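You operate a simulated robot arm through the tools that you are given. There is no shell and no other tool. Be economical: measure what you need, move in short steps, check, and stop when the job is done.

Carry out the task below with a simulated robot arm. There is one attempt and no reset: what you move stays moved.

TASK
Open the bread box flap.

It is judged by the outcome, as a careful person would: the job done as asked, and still so three seconds after it is handed in. It fails if anything else is knocked over, pushed out of place, dropped, spilled or broken.

THE ROBOT
A 7-joint arm with a two-finger parallel gripper, fixed in place. Base frame: the origin is at the foot of the arm, x ahead of it, y to its left, z up; the work surface is at about z = 0. Lengths are in m, angles in rad, forces in N, time in s.
With the tool pointing down near the work surface it reaches from about 0.24 to 0.62 m from the base axis. Its first joint turns from -1.152 to 1.152 rad. Payload 2.6 kg.
Tool frame: the origin (TCP) lies between the finger pads and is the grasp point; the fingertips stand 0.03 m ahead of it; z points along the fingers, y is the line along which they close. The gripper opens to 0.094 m. The fingers are 0.028 m wide and 0.01 m thick; the gripper's body (0.05 by 0.096 m) begins 0.055 m behind the TCP.
Orientation is told as [roll, pitch, yaw] about the base's x, y, z axes, in that order, counted from this pose: with the fingers straight down and closing along the base's y, the tool's x points along the base's -x, its y along +y and its z along -z.

THE INTERFACE
- The arm moves only by the tool step_arm. Its argument "commands" is a list of rows, each an object of numbers (a shift or turn left out is 0, a gripper value left out holds the last): "dx", "dy", "dz": the shift along the base's x, y, z in units of 150 mm (1.0 is 150 mm); "ax", "ay", "az": the turn, a rotation vector about the base's x, y, z in units of 45 degrees (1.0 is 45 degrees); "claw": the finger opening in m, from 0 to 0.094. In form: [{"dx": .., "dy": .., "dz": .., "ax": .., "ay": .., "az": .., "claw": ..}, ...]. A call has 1 to 20 rows; each row is the pose to reach, as a shift and turn from the pose commanded when the call began. A call with a number of a shift or a turn outside -1 to 1 is refused whole. A row lasts 0.2 s, in which the tool goes at most 0.05 m and 0.15 rad; a call with a longer step from one row to the next is refused whole, and so is a gripper value outside its range. A pose out of reach is approached as far as the arm can. The call stops where the force on the tool passes 40 N (or 10 N more than at its start, if that is more) or the arm is blocked; 0.2 s more then pass. The fingers move at their own pace (about 0.072 m/s each) and stop on an object; they squeeze with about 35 N. The grip force told is the motor's: it shows also when the fingers shut on nothing. Time passes only in rows, and 0.2 s behind the last, so rows that repeat a pose let the fingers close. It gives the time, the measured TCP pose, the force on the tool (base axes), the opening and the grip force at its end, in the units of the frame above (readings bear some noise).
- Cameras (640 x 400 px; columns grow to the right, rows downward): "scene" is fixed at [0.0583, 0.4709, 0.5494]; the picture's right is [-0.34, -0.94, 0.00], its down [-0.66, 0.24, -0.71] and it looks along [0.67, -0.24, -0.70] (base axes); focal length 308 px, centre (320, 200). "wrist" rides on the gripper at [-0.037, 0, -0.058] in the tool frame; the picture's right is [0.00, -1.00, 0.00], its down [0.97, 0.00, -0.24] and it looks along [0.24, 0.00, 0.97] (tool axes); focal length 218 px, centre (320, 200).
- capture(camera): a new picture of that camera. No time passes.
- probe_pixels(camera, pixels): there is no depth. For up to 12 entries [column, row, z] of the newest picture of that camera ("zoom" is the newest enlarged one), the place [x, y] in the base frame at which the ray of that pixel passes the height z, good to about 0.002 m. No time passes.
- inspect(camera, box): a new picture of the part [left, top, right, bottom] of that camera's present view, enlarged. No time passes.
- sign_off(): hands the job in; it is judged then, once.

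Work in short steps. Measure before you move; look again where a grasp or a placing could have gone wrong, and mend it. You have 60 turns and 20 pictures in all, the two below and enlarged ones among them. Open the gripper and draw the arm clear of the work before you hand the job in, unless the task says otherwise; then end with one line.

The tools are called after ">>>" as a command line: name --argument value ..., lists and objects as JSON in quotes. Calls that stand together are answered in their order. step_arm: Moves the arm, as the interface text tells. Its arguments: {"type":"object","properties":{"commands":{"type":"array"}},"required":["commands"]} The other tools are called the same way: capture (camera) takes a picture; probe_pixels (camera, pixels) gives the place at which the rays of pixels pass given heights; inspect (camera, box) takes an enlarged picture of a part of a camera's view; sign_off () hands the job in.

At the start:

```text
clock: 0.0
tool_pos: [0.2902, 0.2763, 0.2355]
tcp_rot: [0.003, -0.001, 0.0]
ft_force: [0.3, 0.3, 0.9]
finger_gap: 0.0941
gripper_force: 0.0
```

scene: 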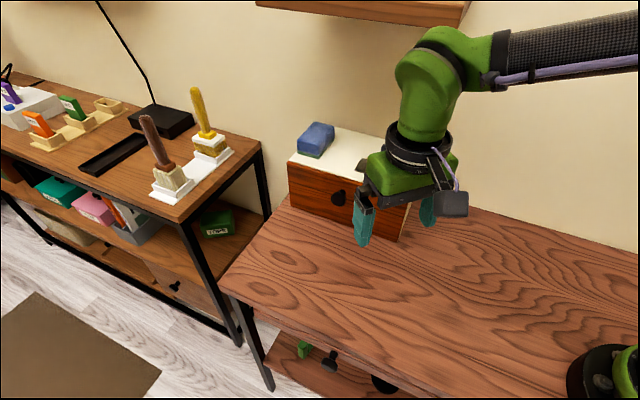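
wrist: 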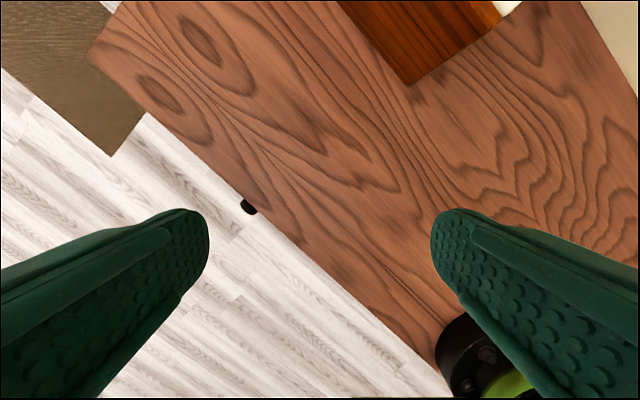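

The box with a dark knob is around (340,190), with a blue item on its top at (315,140). I enlarge that area.

>>> inspect --camera "scene" --box '[260, 100, 460, 260]'

```text
2.50 times, centred on (360, 180) of scene
```

zoom: 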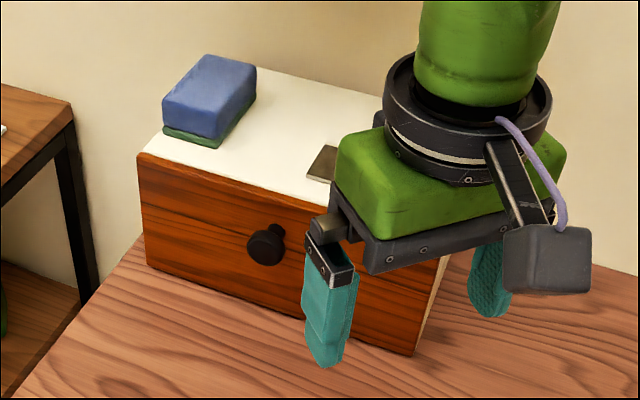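

The arm hides the right half. I measure the bottom corners of the front and swing the arm away for a clear view.

>>> probe_pixels --camera "zoom" --pixels '[[145, 265, 0], [415, 355, 0], [267, 245, 0.06], [267, 245, 0.08], [138, 155, 0.12], [138, 155, 0.14], [138, 155, 0.16]]'

>>> step_arm --commands '[{"dy": -0.3}, {"dy": -0.6}, {"dy": -0.9}, {"dy": -1.0}]'

>>> inspect --camera "scene" --box '[260, 100, 460, 260]'

```text
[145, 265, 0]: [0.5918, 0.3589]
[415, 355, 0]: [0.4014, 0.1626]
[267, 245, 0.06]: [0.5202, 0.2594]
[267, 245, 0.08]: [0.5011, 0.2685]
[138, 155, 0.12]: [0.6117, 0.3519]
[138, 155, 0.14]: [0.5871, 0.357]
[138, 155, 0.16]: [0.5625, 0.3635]
```

```text
clock: 1.0
tool_pos: [0.29, 0.1252, 0.2371]
tcp_rot: [0.001, -0.001, -0.001]
ft_force: [0.9, 0.9, -0.5]
finger_gap: 0.0941
gripper_force: 0.0
```

```text
2.50 times, centred on (360, 180) of scene
```

zoom: 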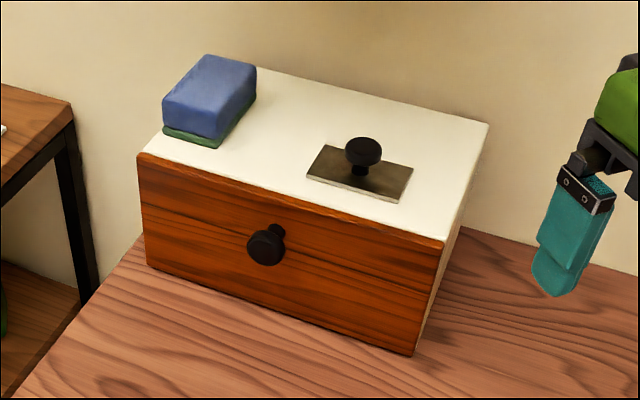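

The box shows a wooden front with a knob, and on top a metal plate with another knob plus a sponge. I look closer to tell the flap's hinge side.

>>> inspect --camera "scene" --box '[296, 140, 408, 210]'

>>> inspect --camera "scene" --box '[296, 175, 408, 245]'

>>> probe_pixels --camera "scene" --pixels '[[371, 193, 0.09], [371, 193, 0.11], [371, 193, 0.13], [366, 198, 0.09], [366, 198, 0.1], [366, 198, 0.11], [366, 198, 0.12]]'

```text
5.71 times, centred on (352, 175) of scene
```

zoom: 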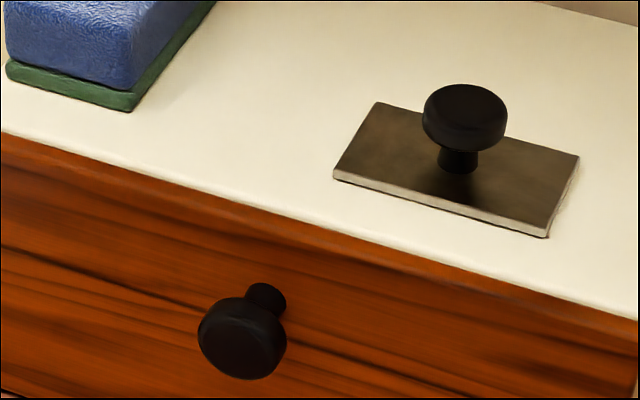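

```text
5.71 times, centred on (352, 210) of scene
```

zoom: 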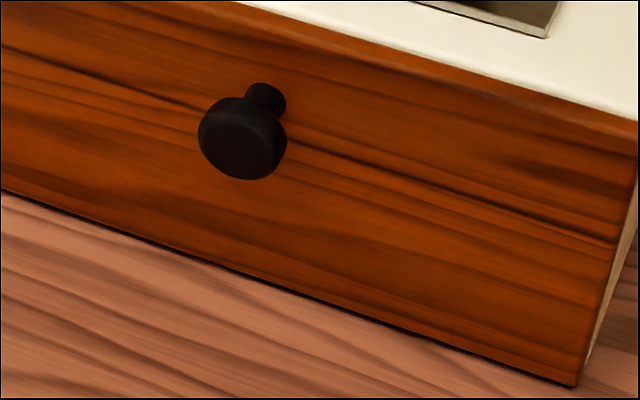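

```text
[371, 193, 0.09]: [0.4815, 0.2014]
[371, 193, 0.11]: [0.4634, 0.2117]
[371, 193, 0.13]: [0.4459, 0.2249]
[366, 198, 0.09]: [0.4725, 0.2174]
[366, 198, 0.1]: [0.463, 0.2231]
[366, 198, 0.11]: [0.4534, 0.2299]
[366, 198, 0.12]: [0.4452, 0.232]
```

The front knob is at zoom (240,145), its stem base near (272,97). I measure both, plus the top front edge.

>>> probe_pixels --camera "zoom" --pixels '[[272, 97, 0.07], [272, 97, 0.09], [272, 97, 0.11], [240, 145, 0.07], [240, 145, 0.09], [240, 145, 0.11], [637, 122, 0.12], [637, 122, 0.14], [637, 122, 0.16], [575, 387, 0.0], [242, 1, 0.14], [2, 190, 0.0]]'

```text
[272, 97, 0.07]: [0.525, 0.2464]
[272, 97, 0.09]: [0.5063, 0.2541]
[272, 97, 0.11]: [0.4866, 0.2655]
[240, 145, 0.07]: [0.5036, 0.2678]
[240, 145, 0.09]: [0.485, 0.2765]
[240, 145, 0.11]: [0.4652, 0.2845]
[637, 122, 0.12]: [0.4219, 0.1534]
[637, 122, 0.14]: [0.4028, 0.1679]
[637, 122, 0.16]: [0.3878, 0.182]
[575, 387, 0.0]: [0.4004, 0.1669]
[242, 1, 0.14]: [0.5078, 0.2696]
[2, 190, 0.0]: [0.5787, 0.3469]
```

Geometry: the front faces n≈(-0.707,0.707), its plane at (-x+y)/√2≈-0.165, top at z≈0.14. The knob centre is about (0.479,0.277,0.102), high on the flap, so it likely hinges at the bottom. I yaw by -45° and move left first.

>>> step_arm --commands '[{"dy": 0.16, "az": -0.16}, {"dy": 0.33, "az": -0.33}, {"dy": 0.5, "az": -0.5}, {"dy": 0.67, "az": -0.67}, {"dy": 0.84, "az": -0.84}, {"dy": 1.0, "az": -1.0}, {"dy": 1.0, "az": -1.0}]'

```text
clock: 2.6
tool_pos: [0.2894, 0.2779, 0.2361]
tcp_rot: [0.001, -0.001, -0.789]
ft_force: [0.5, 0.5, 0.4]
finger_gap: 0.0941
gripper_force: 0.1
```

Yaw is done. Now I tilt by 45° about the front's axis and go to the standoff point.

>>> step_arm --commands '[{"dx": 0.0, "dy": 0.13, "ax": -0.12, "ay": -0.12, "claw": 0.07}, {"dx": 0.1, "dy": 0.26, "ax": -0.24, "ay": -0.24}, {"dx": 0.25, "dy": 0.394, "dz": -0.05, "ax": -0.36, "ay": -0.36}, {"dx": 0.4, "dy": 0.394, "dz": -0.1, "ax": -0.48, "ay": -0.48}, {"dx": 0.55, "dy": 0.394, "dz": -0.15, "ax": -0.6, "ay": -0.6}, {"dx": 0.7, "dy": 0.394, "dz": -0.25, "ax": -0.707, "ay": -0.707}, {"dx": 0.864, "dy": 0.394, "dz": -0.327, "ax": -0.707, "ay": -0.707}, {"dx": 0.864, "dy": 0.394, "dz": -0.327, "ax": -0.707, "ay": -0.707}]'

>>> capture --camera "wrist"

>>> capture --camera "scene"

```text
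clock: 4.4
tool_pos: [0.4189, 0.3341, 0.1876]
tcp_rot: [0.0, -0.787, -0.785]
ft_force: [0.6, 0.2, 0.0]
finger_gap: 0.07
gripper_force: 0.0
```

```text
13 pictures are left
```

wrist: 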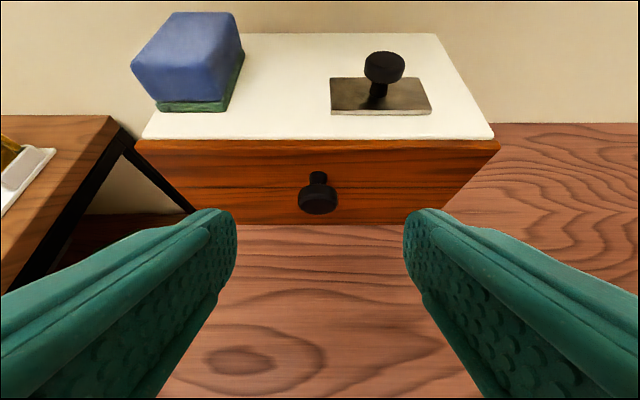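

```text
12 pictures are left
```

scene: 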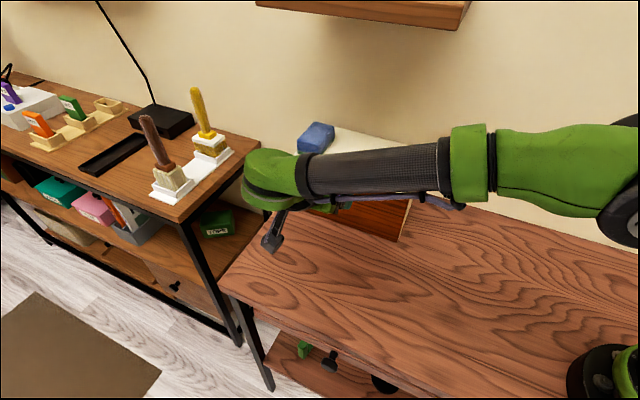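

The view is aligned: the knob sits at wrist (318,200), between the fingers. I confirm its position before approaching.

>>> probe_pixels --camera "wrist" --pixels '[[318, 202, 0.095], [318, 202, 0.102], [318, 174, 0.095], [318, 174, 0.102], [135, 148, 0.14], [497, 148, 0.14], [165, 224, 0.0], [445, 224, 0.0]]'

```text
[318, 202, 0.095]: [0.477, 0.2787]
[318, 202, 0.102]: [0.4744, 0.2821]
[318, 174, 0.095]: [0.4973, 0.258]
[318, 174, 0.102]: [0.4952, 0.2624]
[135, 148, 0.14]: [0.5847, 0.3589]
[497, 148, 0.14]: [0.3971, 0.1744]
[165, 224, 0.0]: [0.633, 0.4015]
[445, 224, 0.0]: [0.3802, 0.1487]
```

Confirmed at roughly (0.479,0.277,0.10). I approach so the tips straddle the knob without touching the panel, then close.

>>> step_arm --commands '[{"dx": 0.09, "dy": -0.09, "dz": -0.12}, {"dx": 0.18, "dy": -0.18, "dz": -0.25}, {"dx": 0.26, "dy": -0.26, "dz": -0.37}, {"dx": 0.34, "dy": -0.33, "dz": -0.485}, {"dx": 0.34, "dy": -0.33, "dz": -0.485}]'

>>> capture --camera "wrist"

```text
clock: 5.6
tool_pos: [0.4685, 0.2887, 0.1143]
tcp_rot: [0.007, -0.783, -0.781]
ft_force: [-13.8, 14.6, 8.6]
finger_gap: 0.0701
gripper_force: 0.0
```

```text
11 pictures are left
```

wrist: 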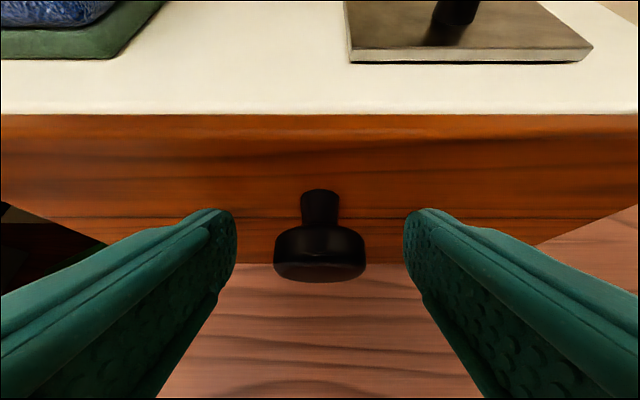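

The force (-14,15,9) shows the tips touch the panel; I back off 7 mm along n and close on the knob.

>>> step_arm --commands '[{"dx": -0.04, "dy": 0.035}, {"dx": -0.04, "dy": 0.035, "claw": 0.01}, {"dx": -0.04, "dy": 0.035}, {"dx": -0.04, "dy": 0.035}, {"dx": -0.04, "dy": 0.035}]'

>>> capture --camera "wrist"

```text
clock: 6.8
tool_pos: [0.4655, 0.291, 0.114]
tcp_rot: [0.003, -0.789, -0.781]
ft_force: [29.5, 9.5, -16.1]
finger_gap: 0.031
gripper_force: 45.1
```

```text
10 pictures are left
```

wrist: 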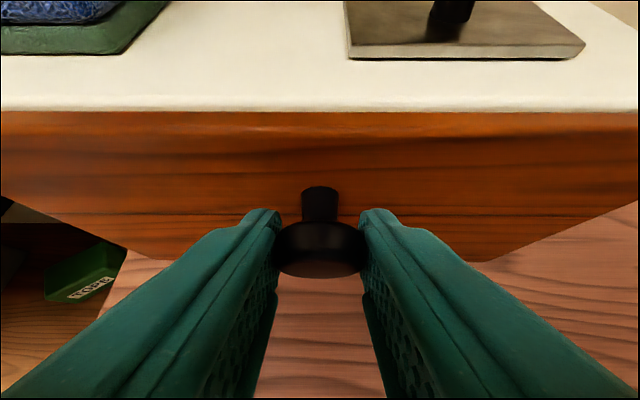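

Knob gripped at 0.031. There's a sideways load of about 27 N along +s, so I ease that way while pulling slightly outwards along a bottom-hinge arc.

>>> step_arm --commands '[{"dx": 0.005, "dy": 0.015}, {"dx": -0.012, "dy": 0.032, "dz": -0.008}, {"dx": -0.035, "dy": 0.055, "dz": -0.02}, {"dx": -0.06, "dy": 0.08, "dz": -0.03}, {"dx": -0.06, "dy": 0.08, "dz": -0.03}]'

```text
clock: 8.0
tool_pos: [0.4554, 0.3024, 0.1093]
tcp_rot: [0.0, -0.786, -0.787]
ft_force: [1.0, -16.4, 3.6]
finger_gap: 0.031
gripper_force: 45.1
```

The knob came out 15 mm with low force. I continue along the arc to about 25° and look.

>>> step_arm --commands '[{"dx": -0.04, "dy": 0.035, "dz": -0.028}, {"dx": -0.08, "dy": 0.075, "dz": -0.06}, {"dx": -0.116, "dy": 0.11, "dz": -0.093}, {"dx": -0.116, "dy": 0.11, "dz": -0.093}]'

>>> capture --camera "wrist"

```text
clock: 9.0
tool_pos: [0.4364, 0.3217, 0.0931]
tcp_rot: [-0.005, -0.782, -0.781]
ft_force: [-4.2, -11.5, -7.9]
finger_gap: 0.0312
gripper_force: 45.2
```

```text
9 pictures are left
```

wrist: 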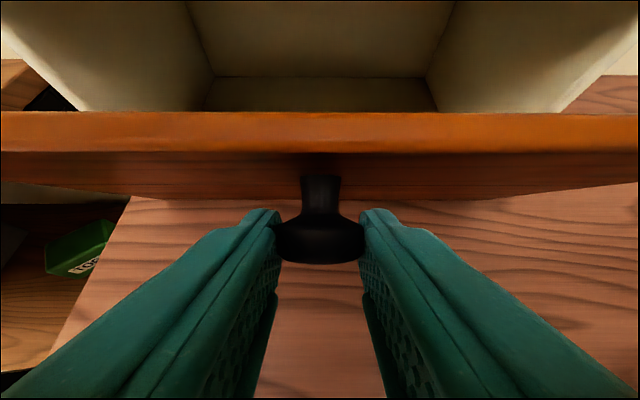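

It is a bottom-hinged flap, now about 25° open. I continue along the arc to about 50°, tilting the tool slightly flatter.

>>> step_arm --commands '[{"dx": -0.049, "dy": 0.047, "dz": -0.065, "ax": -0.06, "ay": -0.06}, {"dx": -0.098, "dy": 0.096, "dz": -0.137, "ax": -0.12, "ay": -0.12}, {"dx": -0.125, "dy": 0.123, "dz": -0.19, "ax": -0.18, "ay": -0.18}, {"dx": -0.1485, "dy": 0.1485, "dz": -0.248, "ax": -0.236, "ay": -0.236}, {"dx": -0.1485, "dy": 0.1485, "dz": -0.248, "ax": -0.236, "ay": -0.236}]'

>>> capture --camera "wrist"

```text
clock: 10.2
tool_pos: [0.4161, 0.3395, 0.0594]
tcp_rot: [0.0, -1.051, -0.79]
ft_force: [2.8, -27.1, 1.1]
finger_gap: 0.031
gripper_force: 45.2
```

```text
8 pictures are left
```

wrist: 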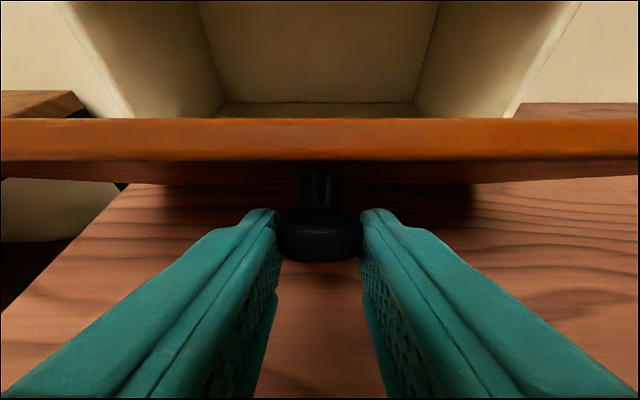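

About 50° open. I open the fingers in place and see whether the flap stays.

>>> step_arm --commands '[{"claw": 0.07}, {}, {}, {}]'

>>> capture --camera "wrist"

```text
clock: 11.2
tool_pos: [0.4152, 0.3422, 0.0582]
tcp_rot: [0.001, -1.049, -0.783]
ft_force: [0.7, 0.4, 0.1]
finger_gap: 0.0701
gripper_force: 0.1
```

```text
7 pictures are left
```

wrist: 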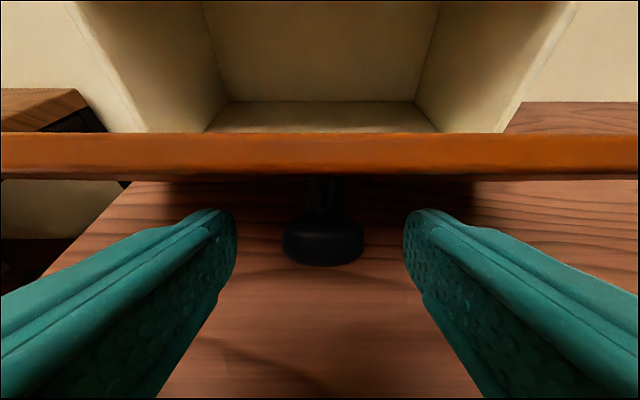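

The flap stays or sinks slowly with no load on the tool. I back straight out along the tool axis, rising slightly.

>>> step_arm --commands '[{"dx": -0.1, "dy": 0.1, "dz": 0.05}, {"dx": -0.2, "dy": 0.2, "dz": 0.11}, {"dx": -0.3, "dy": 0.3, "dz": 0.2}, {"dx": -0.4, "dy": 0.4, "dz": 0.4}, {"dx": -0.4, "dy": 0.4, "dz": 0.65}, {"dx": -0.4, "dy": 0.4, "dz": 0.9}]'

>>> capture --camera "wrist"

```text
clock: 12.6
tool_pos: [0.3538, 0.4008, 0.1955]
tcp_rot: [0.0, -1.046, -0.786]
ft_force: [-0.1, 0.5, 0.2]
finger_gap: 0.0701
gripper_force: 0.0
```

```text
6 pictures are left
```

wrist: 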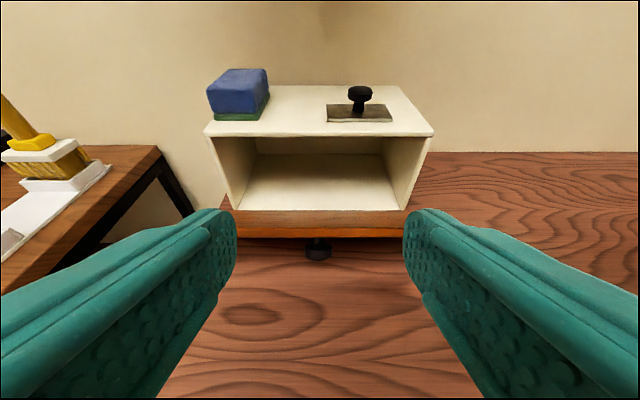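

The flap stands by friction around 55°, and nothing else moved. I measure its edge, then will press it further down from above with closed fingers.

>>> probe_pixels --camera "wrist" --pixels '[[320, 228, 0.06], [320, 228, 0.08], [320, 238, 0.06], [320, 238, 0.08], [320, 211, 0.0], [320, 211, 0.015]]'

>>> step_arm --commands '[{"claw": 0, "ax": 0.1, "ay": 0.1}, {"ax": 0.22, "ay": 0.22, "dx": 0.1, "dy": -0.1}, {"ax": 0.34, "ay": 0.34, "dx": 0.2, "dy": -0.2, "dz": -0.05}, {"ax": 0.471, "ay": 0.471, "dx": 0.3, "dy": -0.3, "dz": -0.15}, {"ax": 0.471, "ay": 0.471, "dx": 0.39, "dy": -0.385, "dz": -0.28}, {"ax": 0.471, "ay": 0.471, "dx": 0.39, "dy": -0.385, "dz": -0.28}]'

>>> capture --camera "wrist"

```text
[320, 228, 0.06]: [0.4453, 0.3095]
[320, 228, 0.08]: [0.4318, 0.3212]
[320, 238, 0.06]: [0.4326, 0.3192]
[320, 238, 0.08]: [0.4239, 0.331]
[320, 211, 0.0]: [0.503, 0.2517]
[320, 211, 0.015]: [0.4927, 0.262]
```

```text
clock: 14.0
tool_pos: [0.4131, 0.3434, 0.1514]
tcp_rot: [0.003, -0.524, -0.787]
ft_force: [0.4, 0.3, -0.1]
finger_gap: 0.0
gripper_force: 32.6
```

```text
5 pictures are left
```

wrist: 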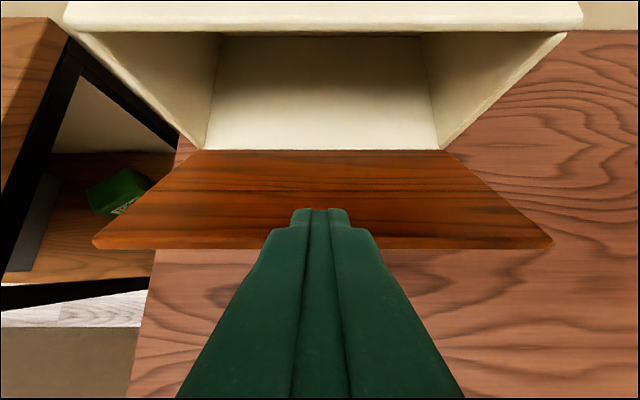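

The closed tips are above the flap's inner face. I lower step by step and watch the force.

>>> step_arm --commands '[{"dz": -0.1}, {"dz": -0.2}, {"dz": -0.27}, {"dz": -0.34}, {"dz": -0.4}]'

```text
clock: 15.0
tool_pos: [0.4076, 0.3521, 0.1029]
tcp_rot: [0.005, -0.507, -0.781]
ft_force: [0.4, 0.2, 0.7]
finger_gap: 0.0002
gripper_force: 33.6
stopped in row 5: the force on the tool passed its limit (the readings are from after the stop); the commanded pose is now the measured one
```

The limit tripped and the tool slid outward about 10 mm; I look.

>>> capture --camera "wrist"

```text
4 pictures are left
```

wrist: 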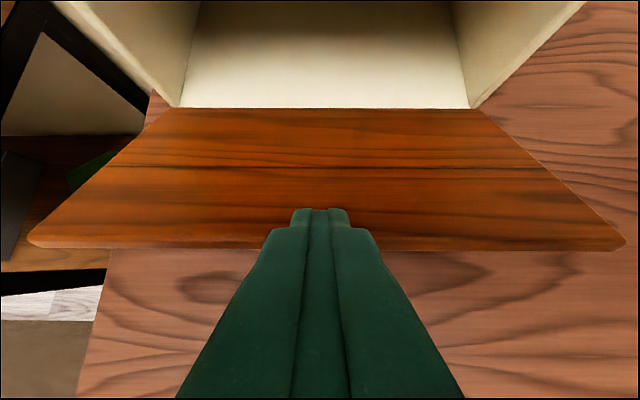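

By geometry the flap is now around 64°, the tip close to its edge. I lift, shift 15 mm inward and press again more slowly.

>>> step_arm --commands '[{"dz": 0.13}, {"dx": 0.08, "dy": -0.09, "dz": 0.1}, {"dx": 0.08, "dy": -0.09, "dz": 0.05}, {"dx": 0.08, "dy": -0.09, "dz": 0.03}, {"dx": 0.08, "dy": -0.09, "dz": 0.01}, {"dx": 0.08, "dy": -0.09, "dz": -0.01}, {"dx": 0.08, "dy": -0.09, "dz": -0.03}, {"dx": 0.08, "dy": -0.09, "dz": -0.05}, {"dx": 0.08, "dy": -0.09, "dz": -0.065}, {"dx": 0.08, "dy": -0.09, "dz": -0.08}]'

```text
clock: 17.2
tool_pos: [0.4181, 0.3395, 0.0907]
tcp_rot: [0.007, -0.508, -0.78]
ft_force: [0.0, 0.1, 0.6]
finger_gap: 0.0
gripper_force: 32.8
```

No load yet, the tip is about at the surface. I continue slowly.

>>> step_arm --commands '[{"dz": -0.015}, {"dz": -0.03}, {"dz": -0.045}, {"dz": -0.06}, {"dz": -0.075}, {"dz": -0.09}, {"dz": -0.105}, {"dz": -0.12}]'

```text
clock: 19.0
tool_pos: [0.4197, 0.3392, 0.0784]
tcp_rot: [0.015, -0.512, -0.785]
ft_force: [-8.6, -8.6, 38.4]
finger_gap: 0.0
gripper_force: 32.6
```

Now 38 N upward at TCP z 0.078: it seems to be at its stop. I lift off, withdraw, and check from further away.

>>> step_arm --commands '[{"dz": 0.1}, {"dz": 0.3}, {"dz": 0.5, "dx": -0.1, "dy": 0.1}, {"dz": 0.7, "dx": -0.25, "dy": 0.25}, {"dz": 0.8, "dx": -0.4, "dy": 0.4, "claw": 0.06}, {"dz": 0.8, "dx": -0.4, "dy": 0.4}]'

>>> capture --camera "wrist"

```text
clock: 20.4
tool_pos: [0.3578, 0.3959, 0.194]
tcp_rot: [0.005, -0.508, -0.779]
ft_force: [-0.4, 0.5, -0.2]
finger_gap: 0.0601
gripper_force: 0.0
```

```text
3 pictures are left
```

wrist: 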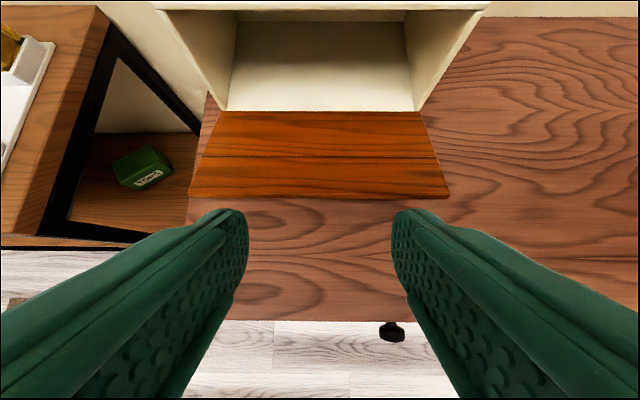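

The flap lies nearly flat and stays. I move the arm clear and take a scene view for a final check.

>>> step_arm --commands '[{"dz": 0.2, "dx": -0.1}, {"dz": 0.4, "dx": -0.25, "ax": 0.1, "ay": 0.1}, {"dz": 0.4, "dx": -0.45, "ax": 0.22, "ay": 0.22}, {"dz": 0.4, "dx": -0.45, "dy": -0.3, "ax": 0.34, "ay": 0.34}, {"dz": 0.4, "dx": -0.45, "dy": -0.6, "ax": 0.45, "ay": 0.45}, {"dz": 0.4, "dx": -0.45, "dy": -0.9, "ax": 0.45, "ay": 0.45}, {"dz": 0.4, "dx": -0.45, "dy": -1.0, "ax": 0.45, "ay": 0.45}]'

>>> step_arm --commands '[{"dy": -0.3}, {"dy": -0.6}, {"dy": -0.9}, {"dy": -1.0}]'

>>> inspect --camera "scene" --box '[260, 100, 460, 260]'

```text
clock: 22.0
tool_pos: [0.2892, 0.2473, 0.2536]
tcp_rot: [0.009, -0.007, -0.776]
ft_force: [-0.5, 0.1, 0.3]
finger_gap: 0.0601
gripper_force: 0.0
```

```text
clock: 23.0
tool_pos: [0.2905, 0.0978, 0.2537]
tcp_rot: [0.009, -0.008, -0.779]
ft_force: [0.0, -0.8, -0.7]
finger_gap: 0.0599
gripper_force: 0.0
```

```text
2.50 times, centred on (360, 180) of scene
```

zoom: 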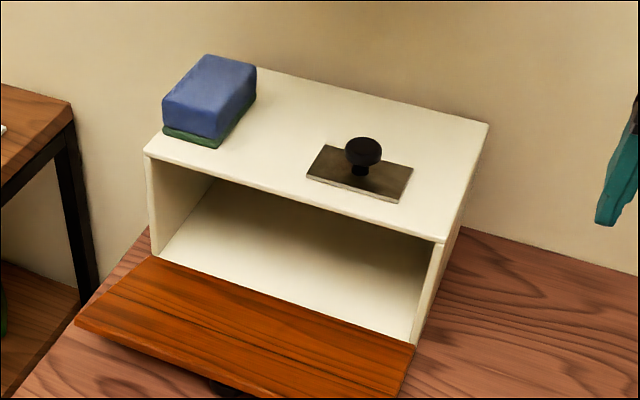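

The flap is open down to its stop, and the box, sponge and plate are where they were. The gripper is open and clear, so I hand in.

>>> sign_off

```text
The job is handed in.
```

The bread box flap is open, folded down on its bottom hinge to what seems to be its stop (about 70°). The final picture shows the box and the items on top where they were.
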